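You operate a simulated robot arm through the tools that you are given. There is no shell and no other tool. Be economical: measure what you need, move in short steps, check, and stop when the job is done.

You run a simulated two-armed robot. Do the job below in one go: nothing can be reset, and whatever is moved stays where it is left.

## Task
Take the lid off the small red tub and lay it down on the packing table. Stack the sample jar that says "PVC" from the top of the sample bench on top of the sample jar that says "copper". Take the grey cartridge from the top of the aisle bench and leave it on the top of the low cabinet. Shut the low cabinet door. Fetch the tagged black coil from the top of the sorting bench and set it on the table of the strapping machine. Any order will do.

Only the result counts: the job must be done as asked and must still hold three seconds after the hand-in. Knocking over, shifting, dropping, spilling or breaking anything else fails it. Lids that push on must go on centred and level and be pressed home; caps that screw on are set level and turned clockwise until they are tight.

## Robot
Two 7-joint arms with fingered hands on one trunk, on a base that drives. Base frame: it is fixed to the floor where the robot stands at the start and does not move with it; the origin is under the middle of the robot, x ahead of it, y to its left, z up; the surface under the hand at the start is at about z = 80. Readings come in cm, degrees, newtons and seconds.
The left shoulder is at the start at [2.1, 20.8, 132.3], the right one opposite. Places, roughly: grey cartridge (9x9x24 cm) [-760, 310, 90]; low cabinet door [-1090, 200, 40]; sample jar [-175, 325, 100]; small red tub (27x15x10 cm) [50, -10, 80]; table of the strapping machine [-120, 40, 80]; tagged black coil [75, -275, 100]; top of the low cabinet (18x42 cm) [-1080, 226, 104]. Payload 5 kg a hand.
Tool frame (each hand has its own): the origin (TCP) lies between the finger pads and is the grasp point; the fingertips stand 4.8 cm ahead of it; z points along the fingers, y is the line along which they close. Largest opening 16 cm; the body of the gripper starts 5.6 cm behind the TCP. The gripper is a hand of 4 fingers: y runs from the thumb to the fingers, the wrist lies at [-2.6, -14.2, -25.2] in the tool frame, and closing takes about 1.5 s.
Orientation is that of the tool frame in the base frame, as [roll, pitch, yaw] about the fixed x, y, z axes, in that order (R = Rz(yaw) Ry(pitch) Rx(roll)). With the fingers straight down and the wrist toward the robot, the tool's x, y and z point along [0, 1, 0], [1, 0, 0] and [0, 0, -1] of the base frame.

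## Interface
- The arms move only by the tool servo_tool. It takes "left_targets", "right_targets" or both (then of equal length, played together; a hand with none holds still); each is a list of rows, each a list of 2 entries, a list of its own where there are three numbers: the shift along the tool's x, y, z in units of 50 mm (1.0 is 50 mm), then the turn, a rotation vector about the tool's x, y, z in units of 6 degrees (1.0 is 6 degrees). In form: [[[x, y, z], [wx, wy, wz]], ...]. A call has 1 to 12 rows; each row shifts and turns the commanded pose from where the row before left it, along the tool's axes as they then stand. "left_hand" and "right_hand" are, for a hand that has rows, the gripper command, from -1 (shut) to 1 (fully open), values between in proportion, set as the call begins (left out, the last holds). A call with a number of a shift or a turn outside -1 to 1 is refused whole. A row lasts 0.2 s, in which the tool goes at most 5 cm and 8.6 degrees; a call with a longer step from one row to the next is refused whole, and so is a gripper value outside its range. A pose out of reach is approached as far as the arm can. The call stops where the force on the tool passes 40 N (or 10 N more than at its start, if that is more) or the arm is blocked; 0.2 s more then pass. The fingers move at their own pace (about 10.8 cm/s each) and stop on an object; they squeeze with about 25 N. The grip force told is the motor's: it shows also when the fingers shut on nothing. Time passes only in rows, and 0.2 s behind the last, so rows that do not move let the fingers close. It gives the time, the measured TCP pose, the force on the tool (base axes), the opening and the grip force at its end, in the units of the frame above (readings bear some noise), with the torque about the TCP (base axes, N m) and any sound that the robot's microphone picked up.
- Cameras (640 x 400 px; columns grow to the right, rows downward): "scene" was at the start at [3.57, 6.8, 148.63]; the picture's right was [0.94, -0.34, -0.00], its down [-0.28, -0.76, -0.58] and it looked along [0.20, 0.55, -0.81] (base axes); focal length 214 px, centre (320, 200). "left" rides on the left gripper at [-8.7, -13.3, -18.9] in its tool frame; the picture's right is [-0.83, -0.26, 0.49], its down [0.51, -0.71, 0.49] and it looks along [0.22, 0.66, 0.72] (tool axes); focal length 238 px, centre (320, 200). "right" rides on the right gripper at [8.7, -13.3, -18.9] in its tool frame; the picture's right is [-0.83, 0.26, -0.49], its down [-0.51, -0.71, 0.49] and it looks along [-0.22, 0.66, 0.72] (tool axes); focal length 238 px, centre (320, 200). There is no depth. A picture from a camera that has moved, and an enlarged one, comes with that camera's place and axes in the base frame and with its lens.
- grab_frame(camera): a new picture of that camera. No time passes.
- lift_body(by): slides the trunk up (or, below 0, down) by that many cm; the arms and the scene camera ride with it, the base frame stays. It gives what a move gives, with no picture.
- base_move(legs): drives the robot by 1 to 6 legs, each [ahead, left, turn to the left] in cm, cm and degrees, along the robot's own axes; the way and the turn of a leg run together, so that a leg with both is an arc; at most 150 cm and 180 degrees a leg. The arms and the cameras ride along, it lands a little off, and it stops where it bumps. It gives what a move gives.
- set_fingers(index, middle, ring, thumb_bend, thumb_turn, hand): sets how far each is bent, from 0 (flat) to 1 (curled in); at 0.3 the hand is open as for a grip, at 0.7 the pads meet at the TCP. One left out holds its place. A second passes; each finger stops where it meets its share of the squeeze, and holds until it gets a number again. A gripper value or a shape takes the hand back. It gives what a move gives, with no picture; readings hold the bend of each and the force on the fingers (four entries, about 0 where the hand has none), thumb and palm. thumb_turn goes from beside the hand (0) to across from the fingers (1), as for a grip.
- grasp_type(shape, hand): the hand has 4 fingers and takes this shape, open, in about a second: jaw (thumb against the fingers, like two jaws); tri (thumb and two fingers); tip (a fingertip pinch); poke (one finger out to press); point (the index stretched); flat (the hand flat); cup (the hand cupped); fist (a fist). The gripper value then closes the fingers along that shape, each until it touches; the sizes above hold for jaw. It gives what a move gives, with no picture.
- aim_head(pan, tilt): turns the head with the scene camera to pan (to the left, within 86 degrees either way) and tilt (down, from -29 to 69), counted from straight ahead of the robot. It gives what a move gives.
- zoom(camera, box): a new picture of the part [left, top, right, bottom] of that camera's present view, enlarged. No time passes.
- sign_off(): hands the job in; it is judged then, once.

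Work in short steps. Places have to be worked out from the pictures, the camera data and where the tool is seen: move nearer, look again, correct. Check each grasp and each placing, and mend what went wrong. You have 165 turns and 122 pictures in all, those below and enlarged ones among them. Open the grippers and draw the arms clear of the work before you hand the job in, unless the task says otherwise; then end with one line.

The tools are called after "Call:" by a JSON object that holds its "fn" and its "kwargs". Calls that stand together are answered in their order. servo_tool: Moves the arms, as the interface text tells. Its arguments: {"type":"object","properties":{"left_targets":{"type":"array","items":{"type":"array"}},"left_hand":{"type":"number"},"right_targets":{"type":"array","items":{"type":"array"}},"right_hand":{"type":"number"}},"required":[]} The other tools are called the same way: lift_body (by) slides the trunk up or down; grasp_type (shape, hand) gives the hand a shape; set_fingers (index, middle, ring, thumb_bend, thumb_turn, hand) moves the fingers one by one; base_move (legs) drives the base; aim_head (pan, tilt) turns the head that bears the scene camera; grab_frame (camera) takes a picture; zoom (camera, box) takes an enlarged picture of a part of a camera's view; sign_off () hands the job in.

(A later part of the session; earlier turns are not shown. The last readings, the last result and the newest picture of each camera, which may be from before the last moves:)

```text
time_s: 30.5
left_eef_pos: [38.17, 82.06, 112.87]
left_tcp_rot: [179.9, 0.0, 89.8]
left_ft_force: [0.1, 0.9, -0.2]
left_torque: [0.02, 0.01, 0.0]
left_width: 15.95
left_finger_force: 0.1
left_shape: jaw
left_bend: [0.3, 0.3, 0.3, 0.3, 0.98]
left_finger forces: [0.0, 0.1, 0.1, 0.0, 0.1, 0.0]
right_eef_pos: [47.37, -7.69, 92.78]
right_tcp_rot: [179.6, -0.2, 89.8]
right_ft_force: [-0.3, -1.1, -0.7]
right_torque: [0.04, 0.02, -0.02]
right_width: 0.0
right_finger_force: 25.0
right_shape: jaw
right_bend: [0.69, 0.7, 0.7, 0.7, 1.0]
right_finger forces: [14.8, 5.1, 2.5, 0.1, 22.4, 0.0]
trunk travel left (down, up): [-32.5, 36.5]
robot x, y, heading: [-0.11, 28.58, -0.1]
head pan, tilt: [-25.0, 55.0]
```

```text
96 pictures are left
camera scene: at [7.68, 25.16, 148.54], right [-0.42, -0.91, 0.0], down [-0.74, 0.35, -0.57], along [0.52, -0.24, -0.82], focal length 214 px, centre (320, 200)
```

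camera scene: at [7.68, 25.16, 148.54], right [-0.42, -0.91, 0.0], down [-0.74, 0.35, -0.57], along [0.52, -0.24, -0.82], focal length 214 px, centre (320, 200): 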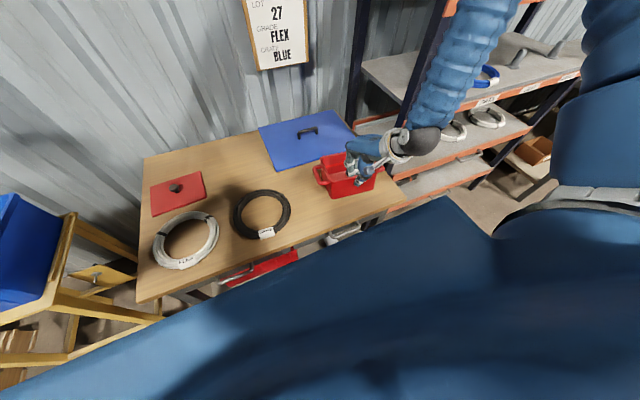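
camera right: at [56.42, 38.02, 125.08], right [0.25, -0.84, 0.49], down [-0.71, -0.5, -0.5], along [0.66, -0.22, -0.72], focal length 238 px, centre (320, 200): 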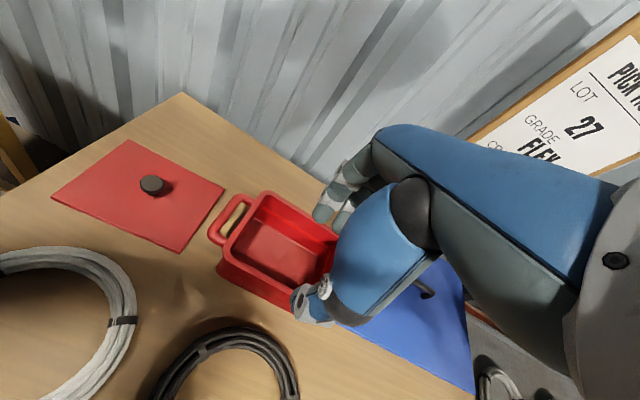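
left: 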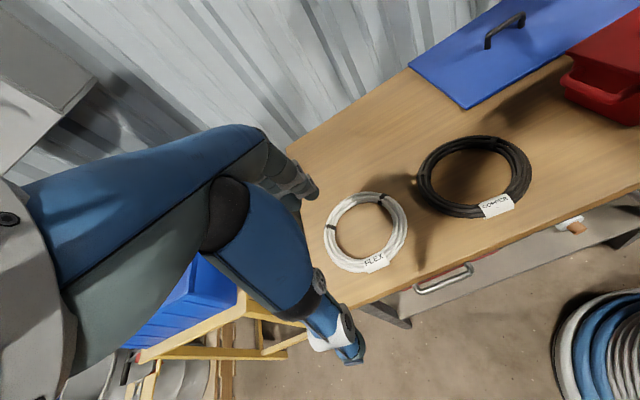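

Over its old place; I lower the last 1.5 cm gently and release.

Call:
{"fn": "servo_tool", "kwargs": {"right_targets": [[[0, 0, 0.1], [0, 0, 0]], [[0, 0, 0.1], [0, 0, 0]], [[0, 0, 0.08], [0, 0, 0]], [[0, 0, 0.04], [0, 0, 0]]]}}

Call:
{"fn": "servo_tool", "kwargs": {"right_targets": [[[0, 0, 0], [0, 0, 0]], [[0, 0, 0], [0, 0, 0]], [[0, 0, 0], [0, 0, 0]], [[0, 0, 0], [0, 0, 0]]], "right_hand": 0.0}}

Call:
{"fn": "servo_tool", "kwargs": {"right_targets": [[[0, 0, -0.4], [0, 0, 0]], [[0, 0, -0.8], [0, 0, 0]], [[0, 0, -0.9], [0, 0, 0]], [[0, 0, -0.9], [0, 0, 0]], [[0, 0, -0.9], [0, 0, 0]], [[0, 0, -0.9], [0, 0, 0]]]}}

Call:
{"fn": "zoom", "kwargs": {"camera": "scene", "box": [120, 90, 440, 290]}}

```text
time_s: 31.5
left_eef_pos: [38.1, 82.0, 112.79]
left_tcp_rot: [179.9, 0.0, 89.8]
left_ft_force: [0.4, -0.2, -0.2]
left_torque: [-0.04, -0.03, -0.03]
left_width: 15.99
left_finger_force: 0.1
left_shape: jaw
left_bend: [0.3, 0.3, 0.3, 0.3, 0.98]
left_finger forces: [0.0, 0.1, 0.1, 0.0, 0.1, 0.0]
right_eef_pos: [47.38, -7.67, 91.18]
right_tcp_rot: [179.5, -0.2, 89.8]
right_ft_force: [-1.5, -0.2, 4.7]
right_torque: [0.01, -0.08, 0.02]
right_width: 0.0
right_finger_force: 25.1
right_shape: jaw
right_bend: [0.69, 0.7, 0.7, 0.7, 1.0]
right_finger forces: [15.9, 5.5, 2.6, 0.0, 24.9, 0.0]
trunk travel left (down, up): [-32.5, 36.5]
robot x, y, heading: [0.25, 28.68, -0.1]
head pan, tilt: [-25.0, 55.0]
```

```text
time_s: 32.5
left_eef_pos: [38.09, 82.05, 112.85]
left_tcp_rot: [180.0, 0.0, 89.8]
left_ft_force: [-1.0, -0.8, 0.3]
left_torque: [0.0, 0.03, 0.01]
left_width: 15.96
left_finger_force: 0.1
left_shape: jaw
left_bend: [0.3, 0.3, 0.3, 0.3, 0.98]
left_finger forces: [0.0, 0.0, 0.0, 0.0, 0.1, 0.0]
right_eef_pos: [47.27, -7.62, 91.23]
right_tcp_rot: [179.5, -0.2, 89.8]
right_ft_force: [0.8, 0.2, -0.4]
right_torque: [0.02, -0.02, -0.02]
right_width: 7.96
right_finger_force: 0.0
right_shape: jaw
right_bend: [0.74, 0.45, 0.42, 0.7, 1.0]
right_finger forces: [0.0, 0.0, 0.0, 0.1, 0.0, 0.0]
trunk travel left (down, up): [-32.5, 36.5]
robot x, y, heading: [0.23, 28.36, -0.2]
head pan, tilt: [-25.0, 55.0]
```

```text
time_s: 33.9
left_eef_pos: [38.01, 82.37, 112.84]
left_tcp_rot: [179.9, 0.1, 89.8]
left_ft_force: [-0.4, 1.8, -1.0]
left_torque: [-0.25, -0.04, -0.01]
left_width: 15.98
left_finger_force: 0.1
left_shape: jaw
left_bend: [0.3, 0.3, 0.3, 0.3, 0.98]
left_finger forces: [0.0, 0.0, 0.0, 0.0, 0.1, 0.0]
right_eef_pos: [48.11, -7.75, 114.45]
right_tcp_rot: [179.1, 0.2, 89.8]
right_ft_force: [-0.4, 1.9, 0.1]
right_torque: [-0.19, -0.08, -0.03]
right_width: 8.0
right_finger_force: 0.1
right_shape: jaw
right_bend: [0.74, 0.45, 0.42, 0.7, 1.0]
right_finger forces: [0.0, 0.0, 0.0, 0.1, 0.0, 0.1]
right hand out of reach, approached as far as the arm can: row 3, 6
trunk travel left (down, up): [-32.5, 36.5]
robot x, y, heading: [-0.19, 28.1, -0.1]
head pan, tilt: [-25.0, 55.0]
```

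```text
2.00 times, centred on (280, 190) of scene
camera zoom: at [7.62, 25.47, 148.55], right [-0.42, -0.91, 0.0], down [-0.74, 0.35, -0.57], along [0.52, -0.25, -0.82], focal length 429 px, centre (400, 220)
```

zoom: 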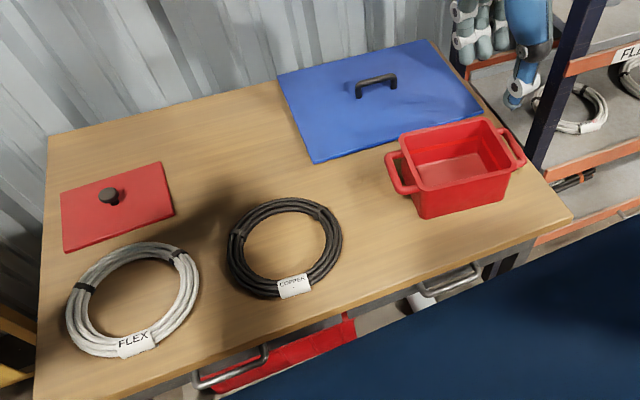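

Table work is complete. I back off and turn right to look at the sorting bench.

Call:
{"fn": "base_move", "kwargs": {"legs": [[-35, 0, 0], [0, 0, -75]]}}

Call:
{"fn": "aim_head", "kwargs": {"pan": 0, "tilt": 20}}

Call:
{"fn": "grab_frame", "kwargs": {"camera": "scene"}}

```text
time_s: 39.4
left_eef_pos: [26.92, 5.6, 112.79]
left_tcp_rot: [179.9, 0.1, 14.9]
left_ft_force: [1.0, -0.5, 0.2]
left_torque: [0.05, -0.02, 0.0]
left_width: 15.98
left_finger_force: 0.1
left_shape: jaw
left_bend: [0.3, 0.3, 0.3, 0.3, 0.98]
left_finger forces: [0.0, 0.0, 0.0, 0.0, 0.0, 0.0]
right_eef_pos: [-57.41, -27.59, 114.49]
right_tcp_rot: [179.1, 0.0, 14.6]
right_ft_force: [-0.8, -0.4, 0.1]
right_torque: [0.0, -0.01, -0.02]
right_width: 7.98
right_finger_force: 0.1
right_shape: jaw
right_bend: [0.74, 0.45, 0.42, 0.7, 1.0]
right_finger forces: [0.0, 0.0, 0.0, 0.0, 0.0, 0.0]
trunk travel left (down, up): [-32.5, 36.5]
robot x, y, heading: [-34.74, 28.33, -75.1]
head pan, tilt: [-25.0, 55.0]
```

```text
time_s: 40.4
left_eef_pos: [26.83, 5.67, 112.91]
left_tcp_rot: [179.9, -0.1, 15.0]
left_ft_force: [-0.6, 0.2, -0.6]
left_torque: [-0.02, 0.0, 0.01]
left_width: 16.01
left_finger_force: 0.0
left_shape: jaw
left_bend: [0.3, 0.3, 0.3, 0.3, 0.98]
left_finger forces: [0.0, 0.1, 0.0, 0.1, 0.0, 0.0]
right_eef_pos: [-57.48, -27.6, 114.41]
right_tcp_rot: [179.2, 0.0, 14.8]
right_ft_force: [-0.7, 0.3, 0.2]
right_torque: [0.01, 0.01, 0.0]
right_width: 7.98
right_finger_force: 0.2
right_shape: jaw
right_bend: [0.74, 0.45, 0.42, 0.7, 1.0]
right_finger forces: [0.1, 0.0, 0.1, 0.0, 0.1, 0.1]
trunk travel left (down, up): [-32.5, 36.5]
robot x, y, heading: [-35.04, 28.38, -75.2]
head pan, tilt: [0.0, 20.0]
```

```text
94 pictures are left
camera scene: at [-32.14, 18.34, 153.74], right [-0.97, -0.26, 0.0], down [-0.09, 0.33, -0.94], along [0.24, -0.91, -0.34], focal length 214 px, centre (320, 200)
```

scene: 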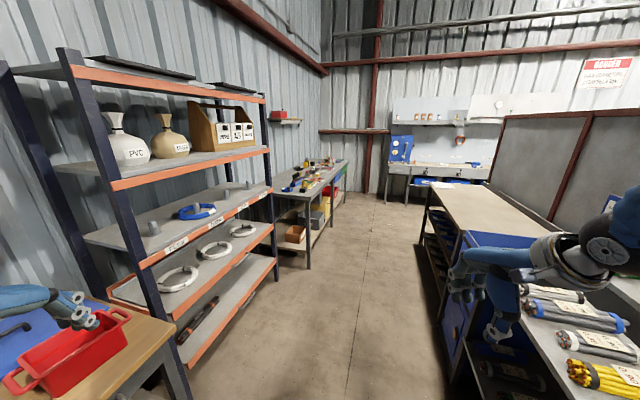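

The aisle is clear; the sorting bench lies beyond the shelf on the left. I drive down the aisle and turn to face it.

Call:
{"fn": "base_move", "kwargs": {"legs": [[0, 0, -15], [145, 0, 0], [145, 0, 0], [0, 0, 90]]}}

Call:
{"fn": "aim_head", "kwargs": {"pan": 0, "tilt": 35}}

Call:
{"fn": "grab_frame", "kwargs": {"camera": "scene"}}

```text
time_s: 59.1
left_eef_pos: [3.03, -207.93, 112.9]
left_tcp_rot: [180.0, 0.0, 90.2]
left_ft_force: [0.5, -0.2, 0.0]
left_torque: [0.0, 0.01, -0.02]
left_width: 15.97
left_finger_force: 0.0
left_shape: jaw
left_bend: [0.3, 0.3, 0.3, 0.3, 0.98]
left_finger forces: [0.1, 0.0, 0.0, 0.0, 0.0, 0.0]
right_eef_pos: [14.13, -297.89, 114.38]
right_tcp_rot: [179.1, 0.0, 90.1]
right_ft_force: [-0.8, 0.0, 0.5]
right_torque: [0.02, 0.02, 0.02]
right_width: 7.96
right_finger_force: 0.1
right_shape: jaw
right_bend: [0.74, 0.45, 0.42, 0.7, 1.0]
right_finger forces: [0.0, 0.1, 0.0, 0.0, 0.0, 0.0]
trunk travel left (down, up): [-32.5, 36.5]
robot x, y, heading: [-34.56, -262.01, 0.4]
head pan, tilt: [0.0, 20.0]
```

```text
time_s: 59.9
left_eef_pos: [3.16, -207.93, 112.84]
left_tcp_rot: [-179.9, 0.0, 90.3]
left_ft_force: [-0.1, -0.4, -0.4]
left_torque: [0.01, -0.04, -0.02]
left_width: 15.98
left_finger_force: 0.1
left_shape: jaw
left_bend: [0.3, 0.3, 0.3, 0.3, 0.98]
left_finger forces: [0.1, 0.1, 0.2, 0.0, 0.1, 0.0]
right_eef_pos: [13.92, -298.0, 114.36]
right_tcp_rot: [179.0, 0.0, 90.1]
right_ft_force: [-0.9, 0.7, -0.1]
right_torque: [0.0, -0.03, -0.02]
right_width: 7.98
right_finger_force: 0.1
right_shape: jaw
right_bend: [0.74, 0.45, 0.42, 0.7, 1.0]
right_finger forces: [0.1, 0.0, 0.0, 0.0, 0.1, 0.0]
trunk travel left (down, up): [-32.5, 36.5]
robot x, y, heading: [-34.16, -262.34, 0.3]
head pan, tilt: [0.0, 35.0]
```

```text
93 pictures are left
camera scene: at [-24.64, -261.99, 151.37], right [0.01, -1.0, 0.0], down [-0.57, 0.0, -0.82], along [0.82, 0.0, -0.57], focal length 214 px, centre (320, 200)
```

scene: 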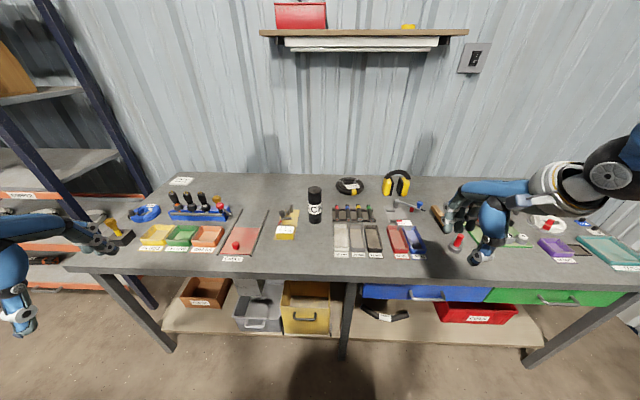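

A cluttered bench; a black coil seems to be at the back near column 348. I zoom.

Call:
{"fn": "zoom", "kwargs": {"camera": "scene", "box": [270, 160, 450, 270]}}

Call:
{"fn": "zoom", "kwargs": {"camera": "scene", "box": [90, 160, 290, 285]}}

```text
3.56 times, centred on (360, 215) of scene
camera zoom: at [-24.64, -261.99, 151.37], right [0.01, -1.0, 0.0], down [-0.57, 0.0, -0.82], along [0.82, 0.0, -0.57], focal length 763 px, centre (178, 147)
```

zoom: 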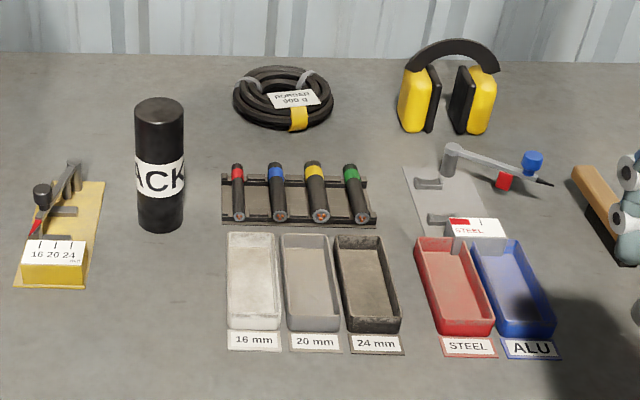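

```text
3.20 times, centred on (190, 222) of scene
camera zoom: at [-24.64, -261.99, 151.37], right [0.01, -1.0, 0.0], down [-0.57, 0.0, -0.82], along [0.82, 0.0, -0.57], focal length 686 px, centre (736, 128)
```

zoom: 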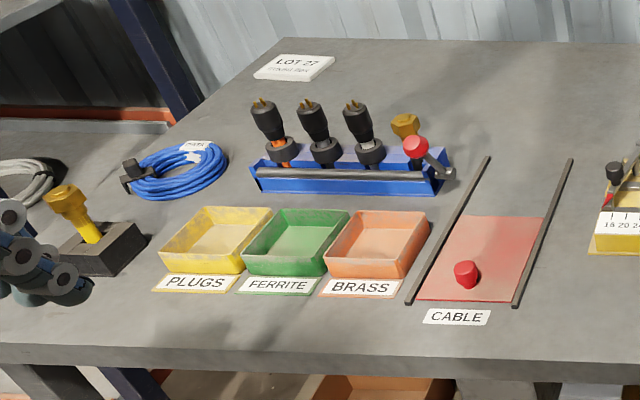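

The tagged "rubber" coil sits at the bench back, about (76, −278) if the bench is z≈90. I raise the right hand and roll closer.

Call:
{"fn": "servo_tool", "kwargs": {"right_targets": [[[0, 0, -0.8], [0, 0, 0]], [[0, 0, -0.8], [0, 0, 0]]]}}

Call:
{"fn": "base_move", "kwargs": {"legs": [[13, 9, 0]]}}

Call:
{"fn": "grab_frame", "kwargs": {"camera": "scene"}}

Call:
{"fn": "grab_frame", "kwargs": {"camera": "right"}}

```text
time_s: 60.5
left_eef_pos: [3.04, -207.6, 112.64]
left_tcp_rot: [180.0, 0.1, 90.3]
left_ft_force: [0.1, 1.5, -0.5]
left_torque: [-0.17, -0.08, -0.05]
left_width: 15.96
left_finger_force: 0.0
left_shape: jaw
left_bend: [0.3, 0.3, 0.3, 0.3, 0.98]
left_finger forces: [0.0, 0.0, 0.0, 0.0, 0.0, 0.1]
right_eef_pos: [13.73, -297.52, 122.5]
right_tcp_rot: [179.0, 0.0, 90.3]
right_ft_force: [-2.1, 0.8, 0.3]
right_torque: [-0.03, -0.07, -0.1]
right_width: 7.96
right_finger_force: 0.2
right_shape: jaw
right_bend: [0.74, 0.45, 0.42, 0.69, 1.0]
right_finger forces: [0.0, 0.1, 0.0, 0.1, 0.1, 0.1]
trunk travel left (down, up): [-32.5, 36.5]
robot x, y, heading: [-34.64, -261.93, 0.2]
head pan, tilt: [0.0, 35.0]
```

```text
time_s: 61.9
left_eef_pos: [16.32, -198.79, 112.74]
left_tcp_rot: [-179.9, 0.1, 90.2]
left_ft_force: [0.4, 0.3, -0.4]
left_torque: [-0.09, 0.09, -0.04]
left_width: 15.96
left_finger_force: 0.1
left_shape: jaw
left_bend: [0.3, 0.3, 0.3, 0.3, 0.98]
left_finger forces: [0.0, 0.1, 0.1, 0.0, 0.0, 0.0]
right_eef_pos: [26.74, -288.68, 122.32]
right_tcp_rot: [179.0, 0.0, 90.0]
right_ft_force: [1.8, 0.0, -0.5]
right_torque: [-0.05, 0.06, 0.02]
right_width: 7.96
right_finger_force: 0.1
right_shape: jaw
right_bend: [0.74, 0.45, 0.42, 0.69, 1.0]
right_finger forces: [0.0, 0.0, 0.0, 0.0, 0.0, 0.1]
trunk travel left (down, up): [-32.5, 36.5]
robot x, y, heading: [-21.81, -252.69, 0.2]
head pan, tilt: [0.0, 35.0]
```

```text
90 pictures are left
camera scene: at [-11.5, -252.78, 151.36], right [0.0, -1.0, 0.0], down [-0.57, 0.0, -0.82], along [0.82, 0.0, -0.57], focal length 214 px, centre (320, 200)
```

scene: 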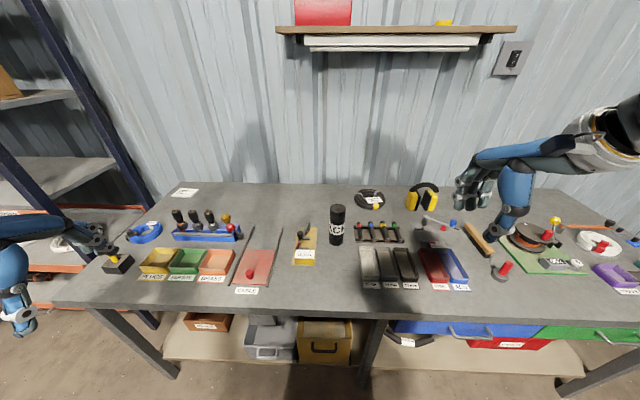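

```text
89 pictures are left
camera right: at [13.21, -280.12, 140.99], right [0.25, -0.83, 0.49], down [-0.7, -0.51, -0.5], along [0.67, -0.22, -0.71], focal length 238 px, centre (320, 200)
```

right: 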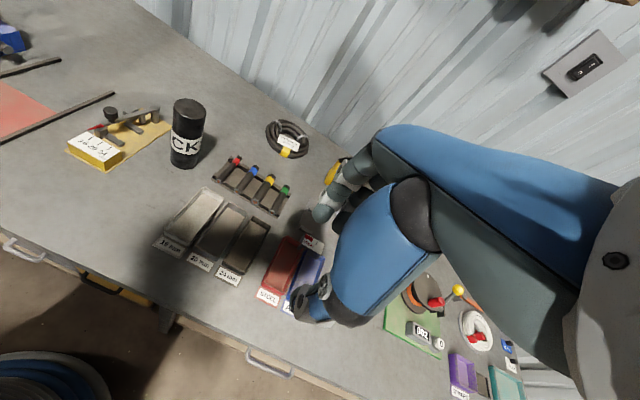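

Triangulated: coil centre (77.3, −278, ~90). I roll 6 cm closer and bring the hand over the coil's front strand.

Call:
{"fn": "base_move", "kwargs": {"legs": [[6, 0, 0]]}}

Call:
{"fn": "servo_tool", "kwargs": {"right_targets": [[[0.22, 0.8, 0], [0, 0, 0]], [[0.22, 0.8, 0], [0, 0, 0]], [[0.22, 0.8, 0], [0, 0, 0]], [[0.22, 0.8, 0], [0, 0, 0]], [[0.22, 0.8, 0], [0, 0, 0]], [[0.22, 0.8, 0], [0, 0, 0]], [[0.22, 0.8, 0], [0, 0, 0]], [[0.22, 0.8, 0], [0, 0, 0]], [[0.22, 0.8, 0], [0, 0, 0]], [[0.14, 0.5, 0.6], [0, 0, 0]], [[0, 0, 0.8], [0, 0, 0]], [[0, 0, 0], [0, 0, 0]]]}}

Call:
{"fn": "grab_frame", "kwargs": {"camera": "right"}}

Call:
{"fn": "zoom", "kwargs": {"camera": "scene", "box": [310, 140, 470, 240]}}

```text
time_s: 62.9
left_eef_pos: [22.28, -198.92, 112.81]
left_tcp_rot: [-179.9, 0.1, 90.1]
left_ft_force: [2.1, 0.9, -0.6]
left_torque: [-0.03, 0.17, -0.03]
left_width: 15.97
left_finger_force: 0.1
left_shape: jaw
left_bend: [0.3, 0.3, 0.3, 0.3, 0.98]
left_finger forces: [0.0, 0.0, 0.1, 0.0, 0.0, 0.0]
right_eef_pos: [32.83, -288.68, 122.22]
right_tcp_rot: [179.2, 0.0, 90.0]
right_ft_force: [1.1, -0.7, -0.8]
right_torque: [0.01, 0.16, 0.03]
right_width: 7.96
right_finger_force: 0.1
right_shape: jaw
right_bend: [0.74, 0.45, 0.42, 0.69, 1.0]
right_finger forces: [0.1, 0.0, 0.0, 0.0, 0.0, 0.0]
trunk travel left (down, up): [-32.5, 36.5]
robot x, y, heading: [-15.61, -252.63, 0.1]
head pan, tilt: [0.0, 35.0]
```

```text
time_s: 65.5
left_eef_pos: [22.08, -198.87, 112.88]
left_tcp_rot: [-180.0, -0.1, 90.1]
left_ft_force: [-0.5, 0.3, -0.4]
left_torque: [0.0, -0.01, 0.03]
left_width: 15.98
left_finger_force: 0.1
left_shape: jaw
left_bend: [0.3, 0.3, 0.3, 0.3, 0.98]
left_finger forces: [0.0, 0.0, 0.0, 0.0, 0.1, 0.0]
right_eef_pos: [71.33, -278.13, 116.22]
right_tcp_rot: [179.1, -0.1, 90.1]
right_ft_force: [0.4, 1.0, 0.0]
right_torque: [-0.02, -0.05, -0.02]
right_width: 7.99
right_finger_force: 0.0
right_shape: jaw
right_bend: [0.74, 0.45, 0.42, 0.69, 1.0]
right_finger forces: [0.0, 0.1, 0.0, 0.0, 0.0, 0.0]
trunk travel left (down, up): [-32.5, 36.5]
robot x, y, heading: [-15.87, -253.07, 0.2]
head pan, tilt: [0.0, 35.0]
```

```text
88 pictures are left
camera right: at [57.63, -269.58, 134.77], right [0.25, -0.83, 0.49], down [-0.7, -0.51, -0.5], along [0.67, -0.22, -0.71], focal length 238 px, centre (320, 200)
```

right: 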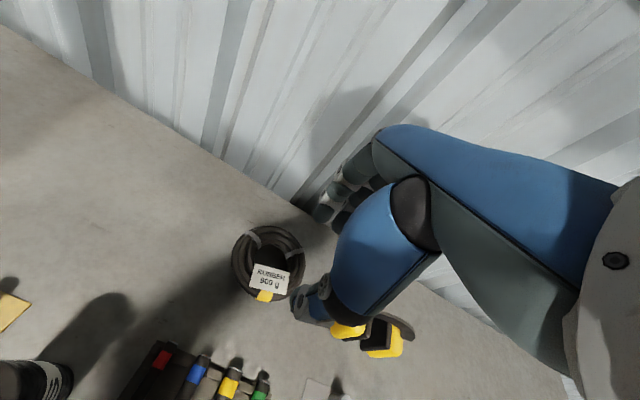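

```text
4.00 times, centred on (390, 190) of scene
camera zoom: at [-5.72, -252.8, 151.37], right [0.0, -1.0, 0.0], down [-0.57, 0.0, -0.82], along [0.82, 0.0, -0.57], focal length 858 px, centre (40, 240)
```

zoom: 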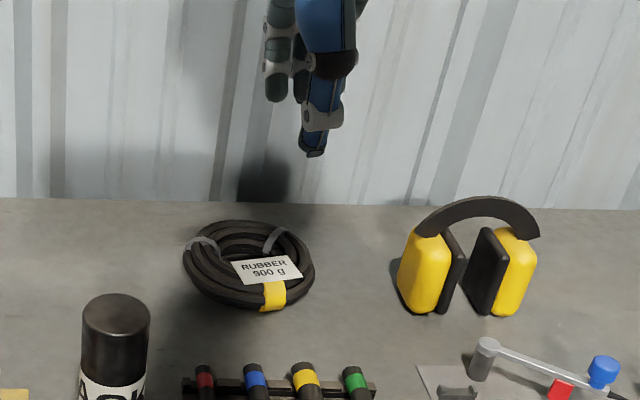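

The coil is ~15.5 cm across, section ~4.5 cm, with its tag over the front half of the hole. A slim index–thumb pinch through the hole behind the tag would suit; I try the "tip" shape in the air and look.

Call:
{"fn": "grasp_type", "kwargs": {"hand": "right", "shape": "tip"}}

Call:
{"fn": "zoom", "kwargs": {"camera": "right", "box": [200, 150, 420, 350]}}

Call:
{"fn": "zoom", "kwargs": {"camera": "scene", "box": [310, 120, 470, 240]}}

```text
time_s: 66.4
left_eef_pos: [22.1, -198.95, 112.74]
left_tcp_rot: [-180.0, 0.0, 90.1]
left_ft_force: [-0.1, 0.1, 1.0]
left_torque: [0.01, 0.02, 0.0]
left_width: 15.96
left_finger_force: 0.1
left_shape: jaw
left_bend: [0.3, 0.3, 0.3, 0.3, 0.98]
left_finger forces: [0.1, 0.0, 0.1, 0.0, 0.0, 0.1]
right_eef_pos: [71.18, -278.21, 116.01]
right_tcp_rot: [179.1, 0.0, 90.1]
right_ft_force: [-0.4, -0.9, -0.5]
right_torque: [0.0, 0.01, -0.02]
right_width: 15.98
right_finger_force: 0.0
right_shape: tip
right_bend: [0.3, 0.98, 0.99, 0.3, 0.98]
right_finger forces: [0.0, 0.1, 0.0, 0.0, 0.0, 0.0]
trunk travel left (down, up): [-32.5, 36.5]
robot x, y, heading: [-15.32, -252.9, 0.2]
head pan, tilt: [0.0, 35.0]
```

```text
2.00 times, centred on (310, 250) of right
camera zoom: at [57.66, -269.62, 134.74], right [0.25, -0.83, 0.49], down [-0.7, -0.51, -0.5], along [0.67, -0.22, -0.71], focal length 477 px, centre (340, 100)
```

zoom: 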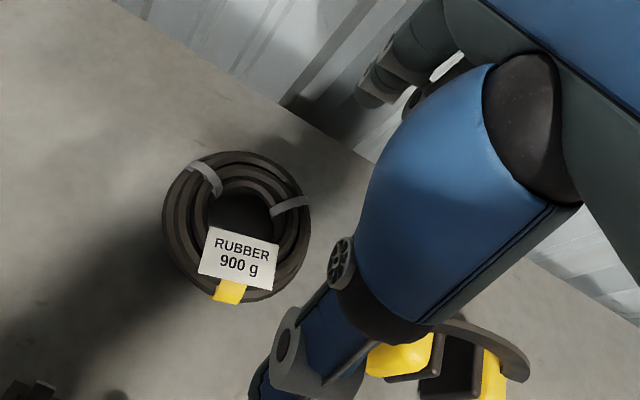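

```text
3.33 times, centred on (390, 180) of scene
camera zoom: at [-5.66, -252.82, 151.37], right [0.0, -1.0, 0.0], down [-0.57, 0.0, -0.82], along [0.82, 0.0, -0.57], focal length 715 px, centre (87, 267)
```

zoom: 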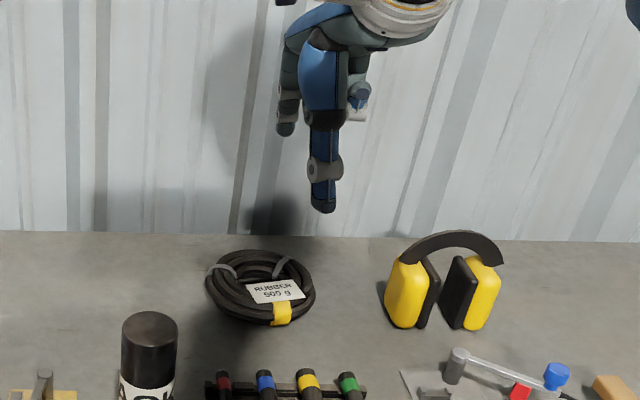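

In "tip" the index and thumb lie in one plane at the TCP's y. I aim at thumb x≈69.5, index x≈79 (behind the tag): TCP (74.2, −277.5), opening 9.5, and descend to z≈100 for a look.

Call:
{"fn": "servo_tool", "kwargs": {"right_targets": [[[0.14, 0.6, 0], [0, 0, 0]], [[0, 0, 0.8], [0, 0, 0]], [[0, 0, 0.8], [0, 0, 0]], [[0, 0, 0.8], [0, 0, 0]], [[0, 0, 0.6], [0, 0, 0]], [[0, 0, 0], [0, 0, 0]]], "right_hand": 0.19}}

Call:
{"fn": "zoom", "kwargs": {"camera": "right", "box": [220, 150, 400, 330]}}

Call:
{"fn": "zoom", "kwargs": {"camera": "scene", "box": [320, 140, 440, 230]}}

```text
time_s: 67.8
left_eef_pos: [22.22, -198.86, 112.77]
left_tcp_rot: [180.0, 0.0, 90.1]
left_ft_force: [0.6, 0.2, 0.6]
left_torque: [0.02, -0.03, -0.04]
left_width: 15.97
left_finger_force: 0.1
left_shape: jaw
left_bend: [0.3, 0.3, 0.3, 0.3, 0.98]
left_finger forces: [0.0, 0.0, 0.0, 0.0, 0.1, 0.0]
right_eef_pos: [74.31, -277.49, 101.08]
right_tcp_rot: [179.2, -0.1, 90.0]
right_ft_force: [-0.4, -0.2, 0.8]
right_torque: [0.01, -0.05, -0.01]
right_width: 9.57
right_finger_force: 0.0
right_shape: tip
right_bend: [0.3, 0.98, 0.99, 0.65, 1.0]
right_finger forces: [0.0, 0.0, 0.0, 0.0, 0.1, 0.0]
trunk travel left (down, up): [-32.5, 36.5]
robot x, y, heading: [-15.72, -252.83, 0.1]
head pan, tilt: [0.0, 35.0]
```

```text
2.22 times, centred on (310, 240) of right
camera zoom: at [60.8, -268.85, 119.64], right [0.25, -0.83, 0.49], down [-0.7, -0.51, -0.5], along [0.67, -0.22, -0.71], focal length 530 px, centre (342, 111)
```

zoom: 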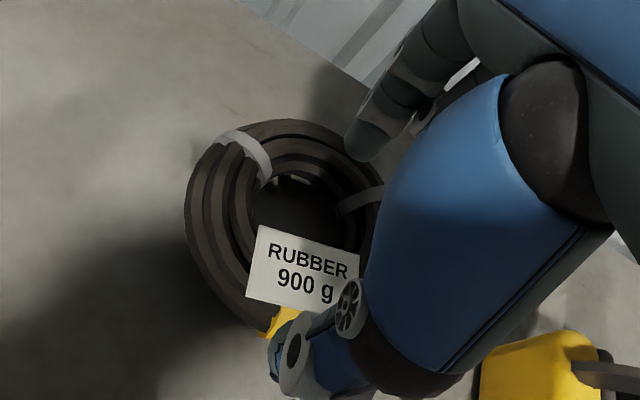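

```text
4.44 times, centred on (380, 185) of scene
camera zoom: at [-5.7, -252.81, 151.37], right [0.0, -1.0, 0.0], down [-0.57, 0.0, -0.82], along [0.82, 0.0, -0.57], focal length 953 px, centre (53, 267)
```

zoom: 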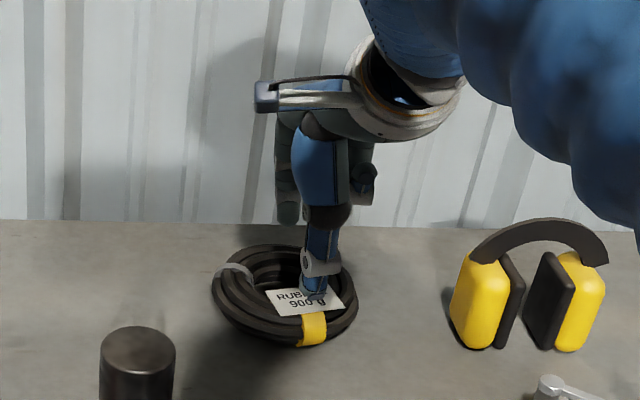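

Closing moves the thumb first; the index tip now is at about (81.7, −278.3). I shift 2.6 cm back and 0.7 left, then descend stepwise.

Call:
{"fn": "servo_tool", "kwargs": {"right_targets": [[[0.14, -0.52, 0], [0, 0, 0]], [[0, 0, 0.4], [0, 0, 0]], [[0, 0, 0], [0, 0, 0]]]}}

Call:
{"fn": "zoom", "kwargs": {"camera": "right", "box": [240, 150, 400, 310]}}

```text
time_s: 68.6
left_eef_pos: [22.08, -198.87, 112.78]
left_tcp_rot: [-180.0, 0.0, 90.2]
left_ft_force: [-0.4, 0.0, -0.7]
left_torque: [0.0, -0.06, 0.02]
left_width: 15.98
left_finger_force: 0.0
left_shape: jaw
left_bend: [0.3, 0.3, 0.3, 0.3, 0.98]
left_finger forces: [0.0, 0.1, 0.1, 0.0, 0.0, 0.1]
right_eef_pos: [71.81, -276.72, 99.03]
right_tcp_rot: [179.0, 0.1, 90.0]
right_ft_force: [0.2, 1.1, 0.8]
right_torque: [-0.03, -0.05, 0.01]
right_width: 9.56
right_finger_force: 0.0
right_shape: tip
right_bend: [0.3, 0.98, 0.99, 0.65, 1.0]
right_finger forces: [0.0, 0.0, 0.0, 0.0, 0.0, 0.0]
trunk travel left (down, up): [-32.5, 36.5]
robot x, y, heading: [-15.6, -252.6, 0.4]
head pan, tilt: [0.0, 35.0]
```

```text
2.50 times, centred on (320, 230) of right
camera zoom: at [58.18, -268.05, 117.68], right [0.25, -0.83, 0.49], down [-0.7, -0.51, -0.5], along [0.67, -0.22, -0.71], focal length 596 px, centre (320, 125)
```

zoom: 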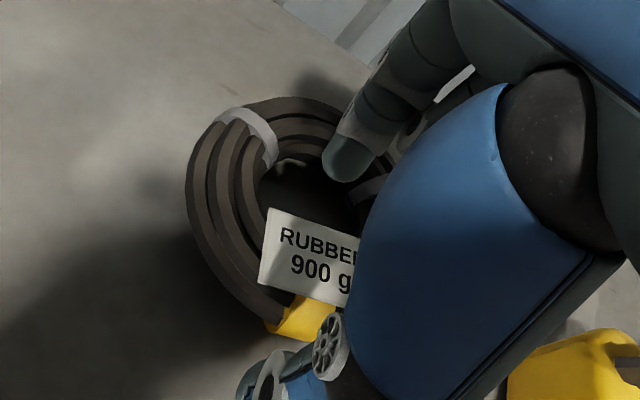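

The index will drop into the hole just behind the tag. I descend in small steps.

Call:
{"fn": "servo_tool", "kwargs": {"right_targets": [[[0, 0.06, 0.2], [0, 0, 0]], [[0, 0, 0.2], [0, 0, 0]], [[0, 0, 0.2], [0, 0, 0]], [[0, 0, 0.1], [0, 0, 0]], [[0, 0, 0.1], [0, 0, 0]], [[0, 0, 0.1], [0, 0, 0]]]}}

Call:
{"fn": "zoom", "kwargs": {"camera": "right", "box": [240, 150, 400, 310]}}

```text
time_s: 70.0
left_eef_pos: [22.29, -198.84, 112.87]
left_tcp_rot: [180.0, 0.0, 90.1]
left_ft_force: [-0.7, -0.4, 0.4]
left_torque: [-0.01, -0.01, 0.02]
left_width: 16.0
left_finger_force: 0.0
left_shape: jaw
left_bend: [0.3, 0.3, 0.3, 0.3, 0.98]
left_finger forces: [0.0, 0.1, 0.0, 0.0, 0.0, 0.0]
right_eef_pos: [72.27, -276.73, 94.6]
right_tcp_rot: [179.1, -0.1, 90.0]
right_ft_force: [-0.6, -0.1, -0.1]
right_torque: [0.01, 0.02, -0.03]
right_width: 9.55
right_finger_force: 0.0
right_shape: tip
right_bend: [0.3, 0.98, 0.99, 0.65, 1.0]
right_finger forces: [0.0, 0.0, 0.1, 0.1, 0.1, 0.1]
trunk travel left (down, up): [-32.5, 36.5]
robot x, y, heading: [-15.8, -252.4, 0.3]
head pan, tilt: [0.0, 35.0]
```

```text
2.50 times, centred on (320, 230) of right
camera zoom: at [58.72, -268.11, 113.11], right [0.25, -0.83, 0.49], down [-0.7, -0.51, -0.5], along [0.67, -0.22, -0.71], focal length 596 px, centre (320, 125)
```

zoom: 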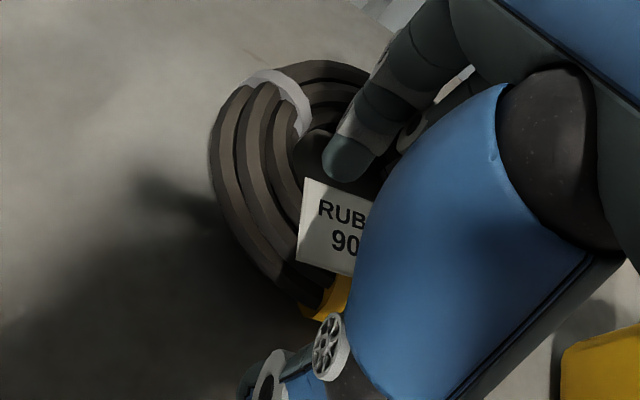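

No contact yet. I descend further, carefully.

Call:
{"fn": "servo_tool", "kwargs": {"right_targets": [[[0, 0, 0.1], [0, 0, 0]], [[0, 0, 0.1], [0, 0, 0]], [[0, 0, 0.1], [0, 0, 0]]]}}

Call:
{"fn": "zoom", "kwargs": {"camera": "right", "box": [240, 150, 400, 310]}}

```text
time_s: 70.8
left_eef_pos: [22.29, -198.74, 112.8]
left_tcp_rot: [-179.9, -0.1, 90.1]
left_ft_force: [-0.4, -0.3, -0.1]
left_torque: [-0.01, -0.05, 0.02]
left_width: 15.99
left_finger_force: 0.0
left_shape: jaw
left_bend: [0.3, 0.3, 0.3, 0.3, 0.98]
left_finger forces: [0.1, 0.0, 0.0, 0.1, 0.0, 0.0]
right_eef_pos: [72.14, -276.73, 92.91]
right_tcp_rot: [179.1, -0.1, 90.0]
right_ft_force: [0.7, 0.6, 0.2]
right_torque: [0.02, 0.03, -0.03]
right_width: 9.58
right_finger_force: 0.1
right_shape: tip
right_bend: [0.3, 0.98, 0.99, 0.65, 1.0]
right_finger forces: [0.0, 0.0, 0.0, 0.0, 0.1, 0.1]
trunk travel left (down, up): [-32.5, 36.5]
robot x, y, heading: [-15.8, -252.85, -0.1]
head pan, tilt: [0.0, 35.0]
```

```text
2.50 times, centred on (320, 230) of right
camera zoom: at [58.75, -268.11, 111.61], right [0.25, -0.83, 0.49], down [-0.7, -0.51, -0.5], along [0.67, -0.22, -0.71], focal length 596 px, centre (320, 125)
```

zoom: 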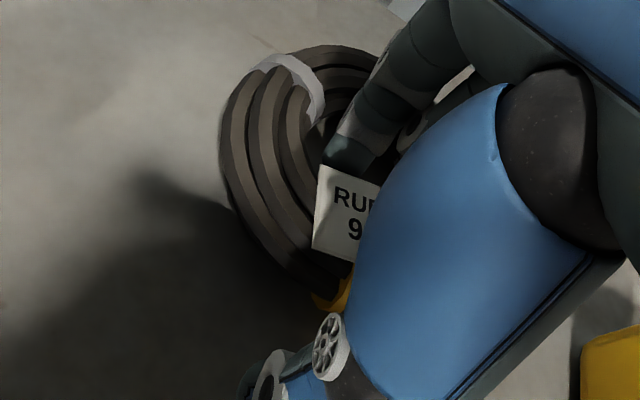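

The index tip is inside the hole behind the tag. I close.

Call:
{"fn": "servo_tool", "kwargs": {"right_targets": [[[0, 0, 0], [0, 0, 0]], [[0, 0, 0], [0, 0, 0]], [[0, 0, 0], [0, 0, 0]], [[0, 0, 0], [0, 0, 0]], [[0, 0, 0], [0, 0, 0]], [[0, 0, 0], [0, 0, 0]], [[0, 0, 0], [0, 0, 0]]], "right_hand": -1}}

Call:
{"fn": "zoom", "kwargs": {"camera": "right", "box": [240, 150, 400, 310]}}

```text
time_s: 72.4
left_eef_pos: [22.23, -198.75, 112.86]
left_tcp_rot: [-179.8, 0.0, 90.2]
left_ft_force: [0.1, -0.6, 1.2]
left_torque: [-0.01, -0.03, -0.03]
left_width: 15.96
left_finger_force: 0.1
left_shape: jaw
left_bend: [0.3, 0.3, 0.3, 0.3, 0.98]
left_finger forces: [0.0, 0.0, 0.1, 0.0, 0.1, 0.0]
right_eef_pos: [72.31, -276.72, 92.94]
right_tcp_rot: [179.1, -0.1, 90.0]
right_ft_force: [-1.5, -1.8, -0.6]
right_torque: [-0.05, 0.1, -0.06]
right_width: 4.67
right_finger_force: 25.3
right_shape: tip
right_bend: [0.73, 1.0, 1.0, 0.74, 1.0]
right_finger forces: [19.0, 0.0, 0.1, 0.0, 23.4, 0.1]
trunk travel left (down, up): [-32.5, 36.5]
robot x, y, heading: [-15.52, -252.8, 0.0]
head pan, tilt: [0.0, 35.0]
```

```text
2.50 times, centred on (320, 230) of right
camera zoom: at [58.73, -268.13, 111.61], right [0.25, -0.83, 0.49], down [-0.7, -0.51, -0.5], along [0.67, -0.22, -0.71], focal length 596 px, centre (320, 125)
```

zoom: 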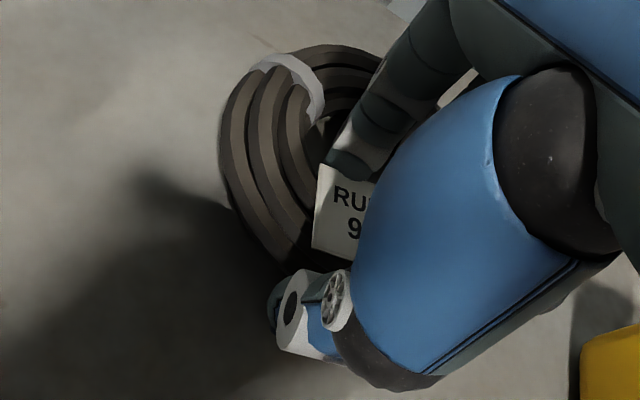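

Gripping a 4.7 cm section with ~20 N. I lift slowly.

Call:
{"fn": "servo_tool", "kwargs": {"right_targets": [[[0, 0, -0.1], [0, 0, 0]], [[0, 0, -0.2], [0, 0, 0]], [[0, 0, -0.4], [0, 0, 0]], [[0, 0, -0.6], [0, 0, 0]], [[0, 0, -0.6], [0, 0, 0]], [[0, 0, -0.6], [0, 0, 0]], [[0, 0, -0.6], [0, 0, 0]], [[0, 0, 0], [0, 0, 0]]]}}

Call:
{"fn": "grab_frame", "kwargs": {"camera": "scene"}}

```text
time_s: 74.2
left_eef_pos: [22.49, -198.82, 112.8]
left_tcp_rot: [-179.9, 0.0, 90.1]
left_ft_force: [0.5, 0.1, 0.1]
left_torque: [0.0, 0.05, -0.01]
left_width: 16.0
left_finger_force: 0.0
left_shape: jaw
left_bend: [0.3, 0.3, 0.3, 0.3, 0.98]
left_finger forces: [0.0, 0.0, 0.1, 0.0, 0.1, 0.0]
right_eef_pos: [72.29, -276.63, 108.41]
right_tcp_rot: [179.2, 0.0, 90.0]
right_ft_force: [0.9, -0.5, -8.6]
right_torque: [0.09, 0.66, -0.03]
right_width: 4.75
right_finger_force: 24.9
right_shape: tip
right_bend: [0.73, 1.0, 1.0, 0.74, 1.0]
right_finger forces: [21.0, 0.0, 0.0, 0.1, 23.2, 0.0]
trunk travel left (down, up): [-32.5, 36.5]
robot x, y, heading: [-15.74, -252.65, 0.1]
head pan, tilt: [0.0, 35.0]
```

```text
78 pictures are left
camera scene: at [-5.47, -252.87, 151.34], right [0.0, -1.0, 0.0], down [-0.57, 0.0, -0.82], along [0.82, 0.0, -0.57], focal length 214 px, centre (320, 200)
```

scene: 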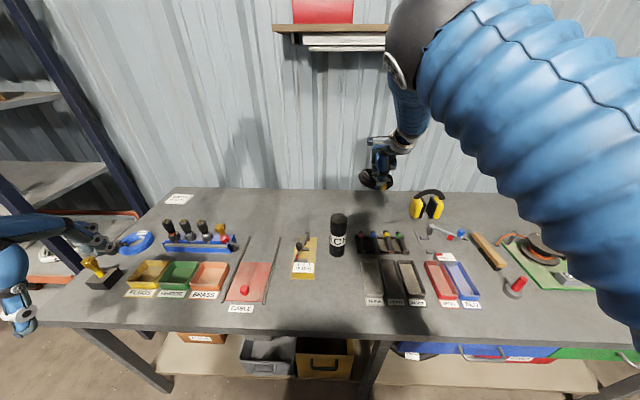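

The 0.9 kg coil hangs in the hand. I lift another 15 cm and back away.

Call:
{"fn": "servo_tool", "kwargs": {"right_targets": [[[0, 0, -0.5], [0, 0, 0]], [[0, 0, -0.6], [0, 0, 0]], [[0, 0, -0.6], [0, 0, 0]], [[0, 0, -0.6], [0, 0, 0]], [[0, -0.3, -0.3], [0, 0, 0]], [[0, -0.6, 0], [0, 0, 0]], [[0, -0.7, 0], [0, 0, 0]], [[0, -0.7, 0], [0, 0, 0]], [[0, -0.7, 0], [0, 0, 0]], [[0, -0.7, 0], [0, 0, 0]]]}}

Call:
{"fn": "base_move", "kwargs": {"legs": [[-25, 0, 0]]}}

Call:
{"fn": "grab_frame", "kwargs": {"camera": "right"}}

```text
time_s: 76.4
left_eef_pos: [22.05, -198.83, 112.88]
left_tcp_rot: [179.9, 0.0, 90.3]
left_ft_force: [-1.0, 0.0, 0.3]
left_torque: [-0.01, -0.1, -0.02]
left_width: 15.97
left_finger_force: 0.1
left_shape: jaw
left_bend: [0.3, 0.3, 0.3, 0.3, 0.98]
left_finger forces: [0.1, 0.0, 0.1, 0.0, 0.0, 0.0]
right_eef_pos: [53.27, -276.78, 121.42]
right_tcp_rot: [179.0, -0.1, 90.0]
right_ft_force: [-0.6, 0.5, -7.1]
right_torque: [0.0, 0.56, -0.01]
right_width: 4.74
right_finger_force: 25.3
right_shape: tip
right_bend: [0.73, 1.0, 1.0, 0.74, 1.0]
right_finger forces: [20.9, 0.0, 0.1, 0.1, 23.3, 0.0]
trunk travel left (down, up): [-32.5, 36.5]
robot x, y, heading: [-15.71, -252.5, 0.1]
head pan, tilt: [0.0, 35.0]
```

```text
time_s: 78.2
left_eef_pos: [-2.62, -199.06, 112.81]
left_tcp_rot: [-180.0, 0.0, 90.0]
left_ft_force: [-0.1, 0.1, 0.3]
left_torque: [0.01, -0.05, -0.01]
left_width: 15.97
left_finger_force: 0.1
left_shape: jaw
left_bend: [0.3, 0.3, 0.3, 0.3, 0.98]
left_finger forces: [0.0, 0.1, 0.0, 0.0, 0.1, 0.0]
right_eef_pos: [28.26, -277.12, 121.33]
right_tcp_rot: [179.1, -0.1, 89.8]
right_ft_force: [-0.8, -0.1, -7.6]
right_torque: [0.09, 0.58, 0.02]
right_width: 4.75
right_finger_force: 25.3
right_shape: tip
right_bend: [0.73, 1.0, 1.0, 0.74, 1.0]
right_finger forces: [21.4, 0.0, 0.0, 0.0, 23.4, 0.0]
trunk travel left (down, up): [-32.5, 36.5]
robot x, y, heading: [-40.52, -252.63, -0.1]
head pan, tilt: [0.0, 35.0]
```

```text
77 pictures are left
camera right: at [14.7, -268.3, 139.93], right [0.25, -0.84, 0.49], down [-0.7, -0.5, -0.5], along [0.67, -0.22, -0.71], focal length 238 px, centre (320, 200)
```

right: 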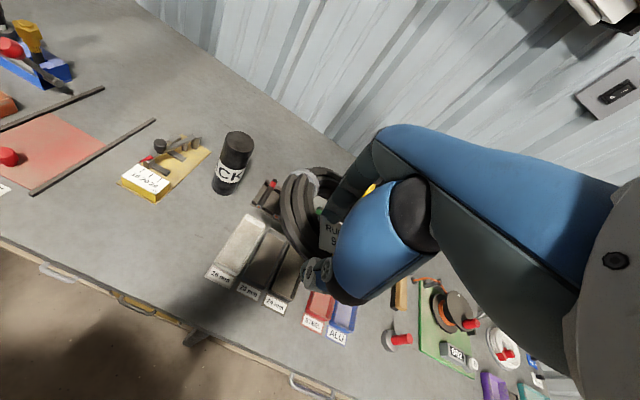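

Coil secure. I strafe up the aisle to y≈−60, then turn to face +y and look toward the strapping machine.

Call:
{"fn": "base_move", "kwargs": {"legs": [[0, 110, 0], [0, 82, 0], [0, 0, 120]]}}

Call:
{"fn": "aim_head", "kwargs": {"pan": 0, "tilt": 25}}

Call:
{"fn": "grab_frame", "kwargs": {"camera": "scene"}}

```text
time_s: 92.8
left_eef_pos: [-102.05, -53.97, 112.68]
left_tcp_rot: [-180.0, 0.0, -151.4]
left_ft_force: [-0.7, 0.5, 0.6]
left_torque: [0.01, 0.0, -0.02]
left_width: 15.97
left_finger_force: 0.0
left_shape: jaw
left_bend: [0.3, 0.3, 0.3, 0.3, 0.98]
left_finger forces: [0.0, 0.1, 0.1, 0.1, 0.0, 0.0]
right_eef_pos: [-48.78, 10.67, 121.34]
right_tcp_rot: [179.1, 0.0, -151.3]
right_ft_force: [-0.6, -0.2, -9.4]
right_torque: [-0.59, -0.29, 0.01]
right_width: 4.7
right_finger_force: 25.0
right_shape: tip
right_bend: [0.73, 1.0, 1.0, 0.74, 1.0]
right_finger forces: [20.8, 0.0, 0.0, 0.1, 22.5, 0.0]
trunk travel left (down, up): [-32.5, 36.5]
robot x, y, heading: [-36.55, -61.34, 118.8]
head pan, tilt: [0.0, 35.0]
```

```text
time_s: 93.5
left_eef_pos: [-102.06, -53.84, 112.75]
left_tcp_rot: [-180.0, 0.0, -151.4]
left_ft_force: [-0.5, -1.0, 0.5]
left_torque: [0.0, -0.01, -0.02]
left_width: 16.02
left_finger_force: 0.1
left_shape: jaw
left_bend: [0.3, 0.3, 0.3, 0.3, 0.98]
left_finger forces: [0.0, 0.0, 0.0, 0.0, 0.0, 0.0]
right_eef_pos: [-48.65, 10.57, 121.06]
right_tcp_rot: [179.2, -0.1, -151.4]
right_ft_force: [0.1, 0.1, -7.9]
right_torque: [-0.61, -0.24, -0.02]
right_width: 4.68
right_finger_force: 25.0
right_shape: tip
right_bend: [0.73, 1.0, 1.0, 0.74, 1.0]
right_finger forces: [20.9, 0.1, 0.0, 0.0, 22.7, 0.0]
trunk travel left (down, up): [-32.5, 36.5]
robot x, y, heading: [-36.36, -61.26, 118.7]
head pan, tilt: [0.0, 25.0]
```

```text
76 pictures are left
camera scene: at [-41.53, -52.3, 152.93], right [0.88, 0.48, 0.0], down [0.2, -0.37, -0.91], along [-0.44, 0.79, -0.42], focal length 214 px, centre (320, 200)
```

scene: 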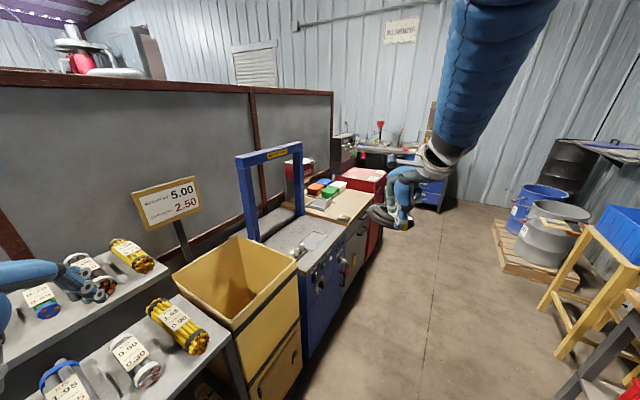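

The strapping machine (blue arch, grey table) is ahead; its top spans about y 17–52 and the arch stands at x≈−122. I drive to about (−18, 12) and turn to face it.

Call:
{"fn": "base_move", "kwargs": {"legs": [[55, -50, 0], [0, 0, 61]]}}

Call:
{"fn": "aim_head", "kwargs": {"pan": -15, "tilt": 35}}

Call:
{"fn": "grab_frame", "kwargs": {"camera": "scene"}}

```text
time_s: 100.2
left_eef_pos: [-57.59, -43.42, 112.79]
left_tcp_rot: [-179.9, 0.0, -90.5]
left_ft_force: [0.1, -0.5, 0.3]
left_torque: [0.04, 0.04, -0.02]
left_width: 16.0
left_finger_force: 0.0
left_shape: jaw
left_bend: [0.3, 0.3, 0.3, 0.3, 0.98]
left_finger forces: [0.0, 0.0, 0.0, 0.0, 0.1, 0.0]
right_eef_pos: [-88.05, 34.74, 121.29]
right_tcp_rot: [179.2, 0.0, -90.5]
right_ft_force: [0.0, 0.1, -8.4]
right_torque: [-0.05, -0.66, 0.0]
right_width: 4.69
right_finger_force: 25.4
right_shape: tip
right_bend: [0.73, 1.0, 1.0, 0.74, 1.0]
right_finger forces: [20.7, 0.1, 0.0, 0.0, 22.4, 0.1]
trunk travel left (down, up): [-32.5, 36.5]
robot x, y, heading: [-19.12, 10.39, 179.7]
head pan, tilt: [0.0, 25.0]
```

```text
time_s: 101.0
left_eef_pos: [-57.54, -43.41, 112.75]
left_tcp_rot: [-179.9, 0.1, -90.5]
left_ft_force: [-1.4, -0.4, -0.7]
left_torque: [-0.01, -0.02, 0.01]
left_width: 15.96
left_finger_force: 0.1
left_shape: jaw
left_bend: [0.3, 0.3, 0.3, 0.3, 0.98]
left_finger forces: [0.0, 0.0, 0.1, 0.1, 0.1, 0.1]
right_eef_pos: [-88.18, 34.75, 121.12]
right_tcp_rot: [179.2, -0.1, -90.5]
right_ft_force: [-0.4, 0.7, -9.6]
right_torque: [-0.09, -0.63, -0.01]
right_width: 4.68
right_finger_force: 24.1
right_shape: tip
right_bend: [0.73, 1.0, 1.0, 0.74, 1.0]
right_finger forces: [20.9, 0.1, 0.1, 0.0, 22.5, 0.0]
trunk travel left (down, up): [-32.5, 36.5]
robot x, y, heading: [-19.17, 10.26, 179.8]
head pan, tilt: [-15.0, 35.0]
```

```text
75 pictures are left
camera scene: at [-28.9, 12.53, 151.36], right [0.26, 0.96, 0.0], down [0.55, -0.15, -0.82], along [-0.79, 0.22, -0.57], focal length 214 px, centre (320, 200)
```

scene: 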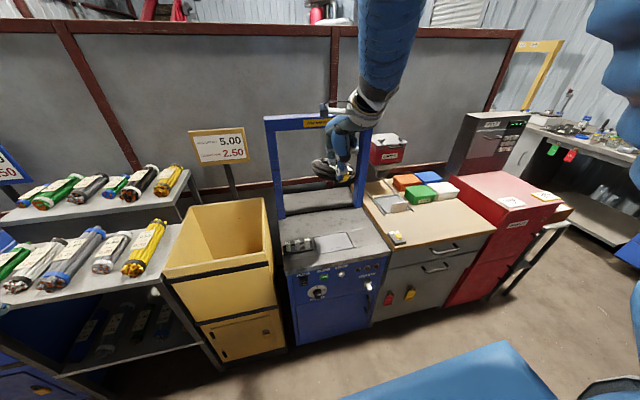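

Zoom on the strapping machine's table.

Call:
{"fn": "zoom", "kwargs": {"camera": "scene", "box": [240, 100, 420, 300]}}

Call:
{"fn": "grab_frame", "kwargs": {"camera": "right"}}

```text
2.00 times, centred on (330, 200) of scene
camera zoom: at [-28.9, 12.53, 151.36], right [0.26, 0.96, 0.0], down [0.55, -0.15, -0.82], along [-0.79, 0.22, -0.57], focal length 429 px, centre (300, 200)
```

zoom: 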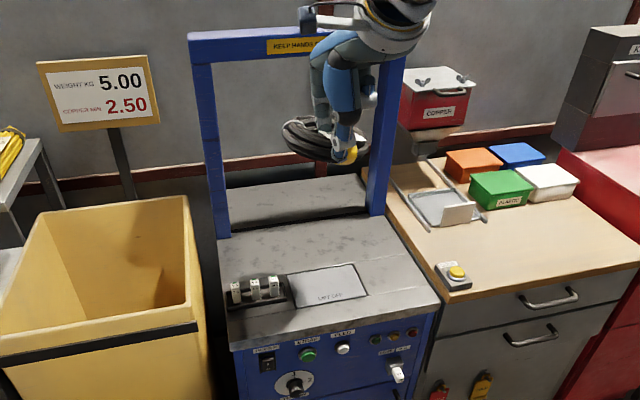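

```text
73 pictures are left
camera right: at [-74.61, 25.86, 139.86], right [-0.25, 0.84, 0.49], down [0.71, 0.5, -0.5], along [-0.66, 0.22, -0.71], focal length 238 px, centre (320, 200)
```

right: 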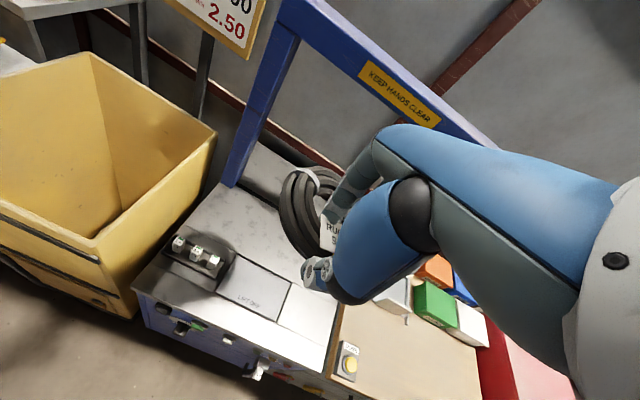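

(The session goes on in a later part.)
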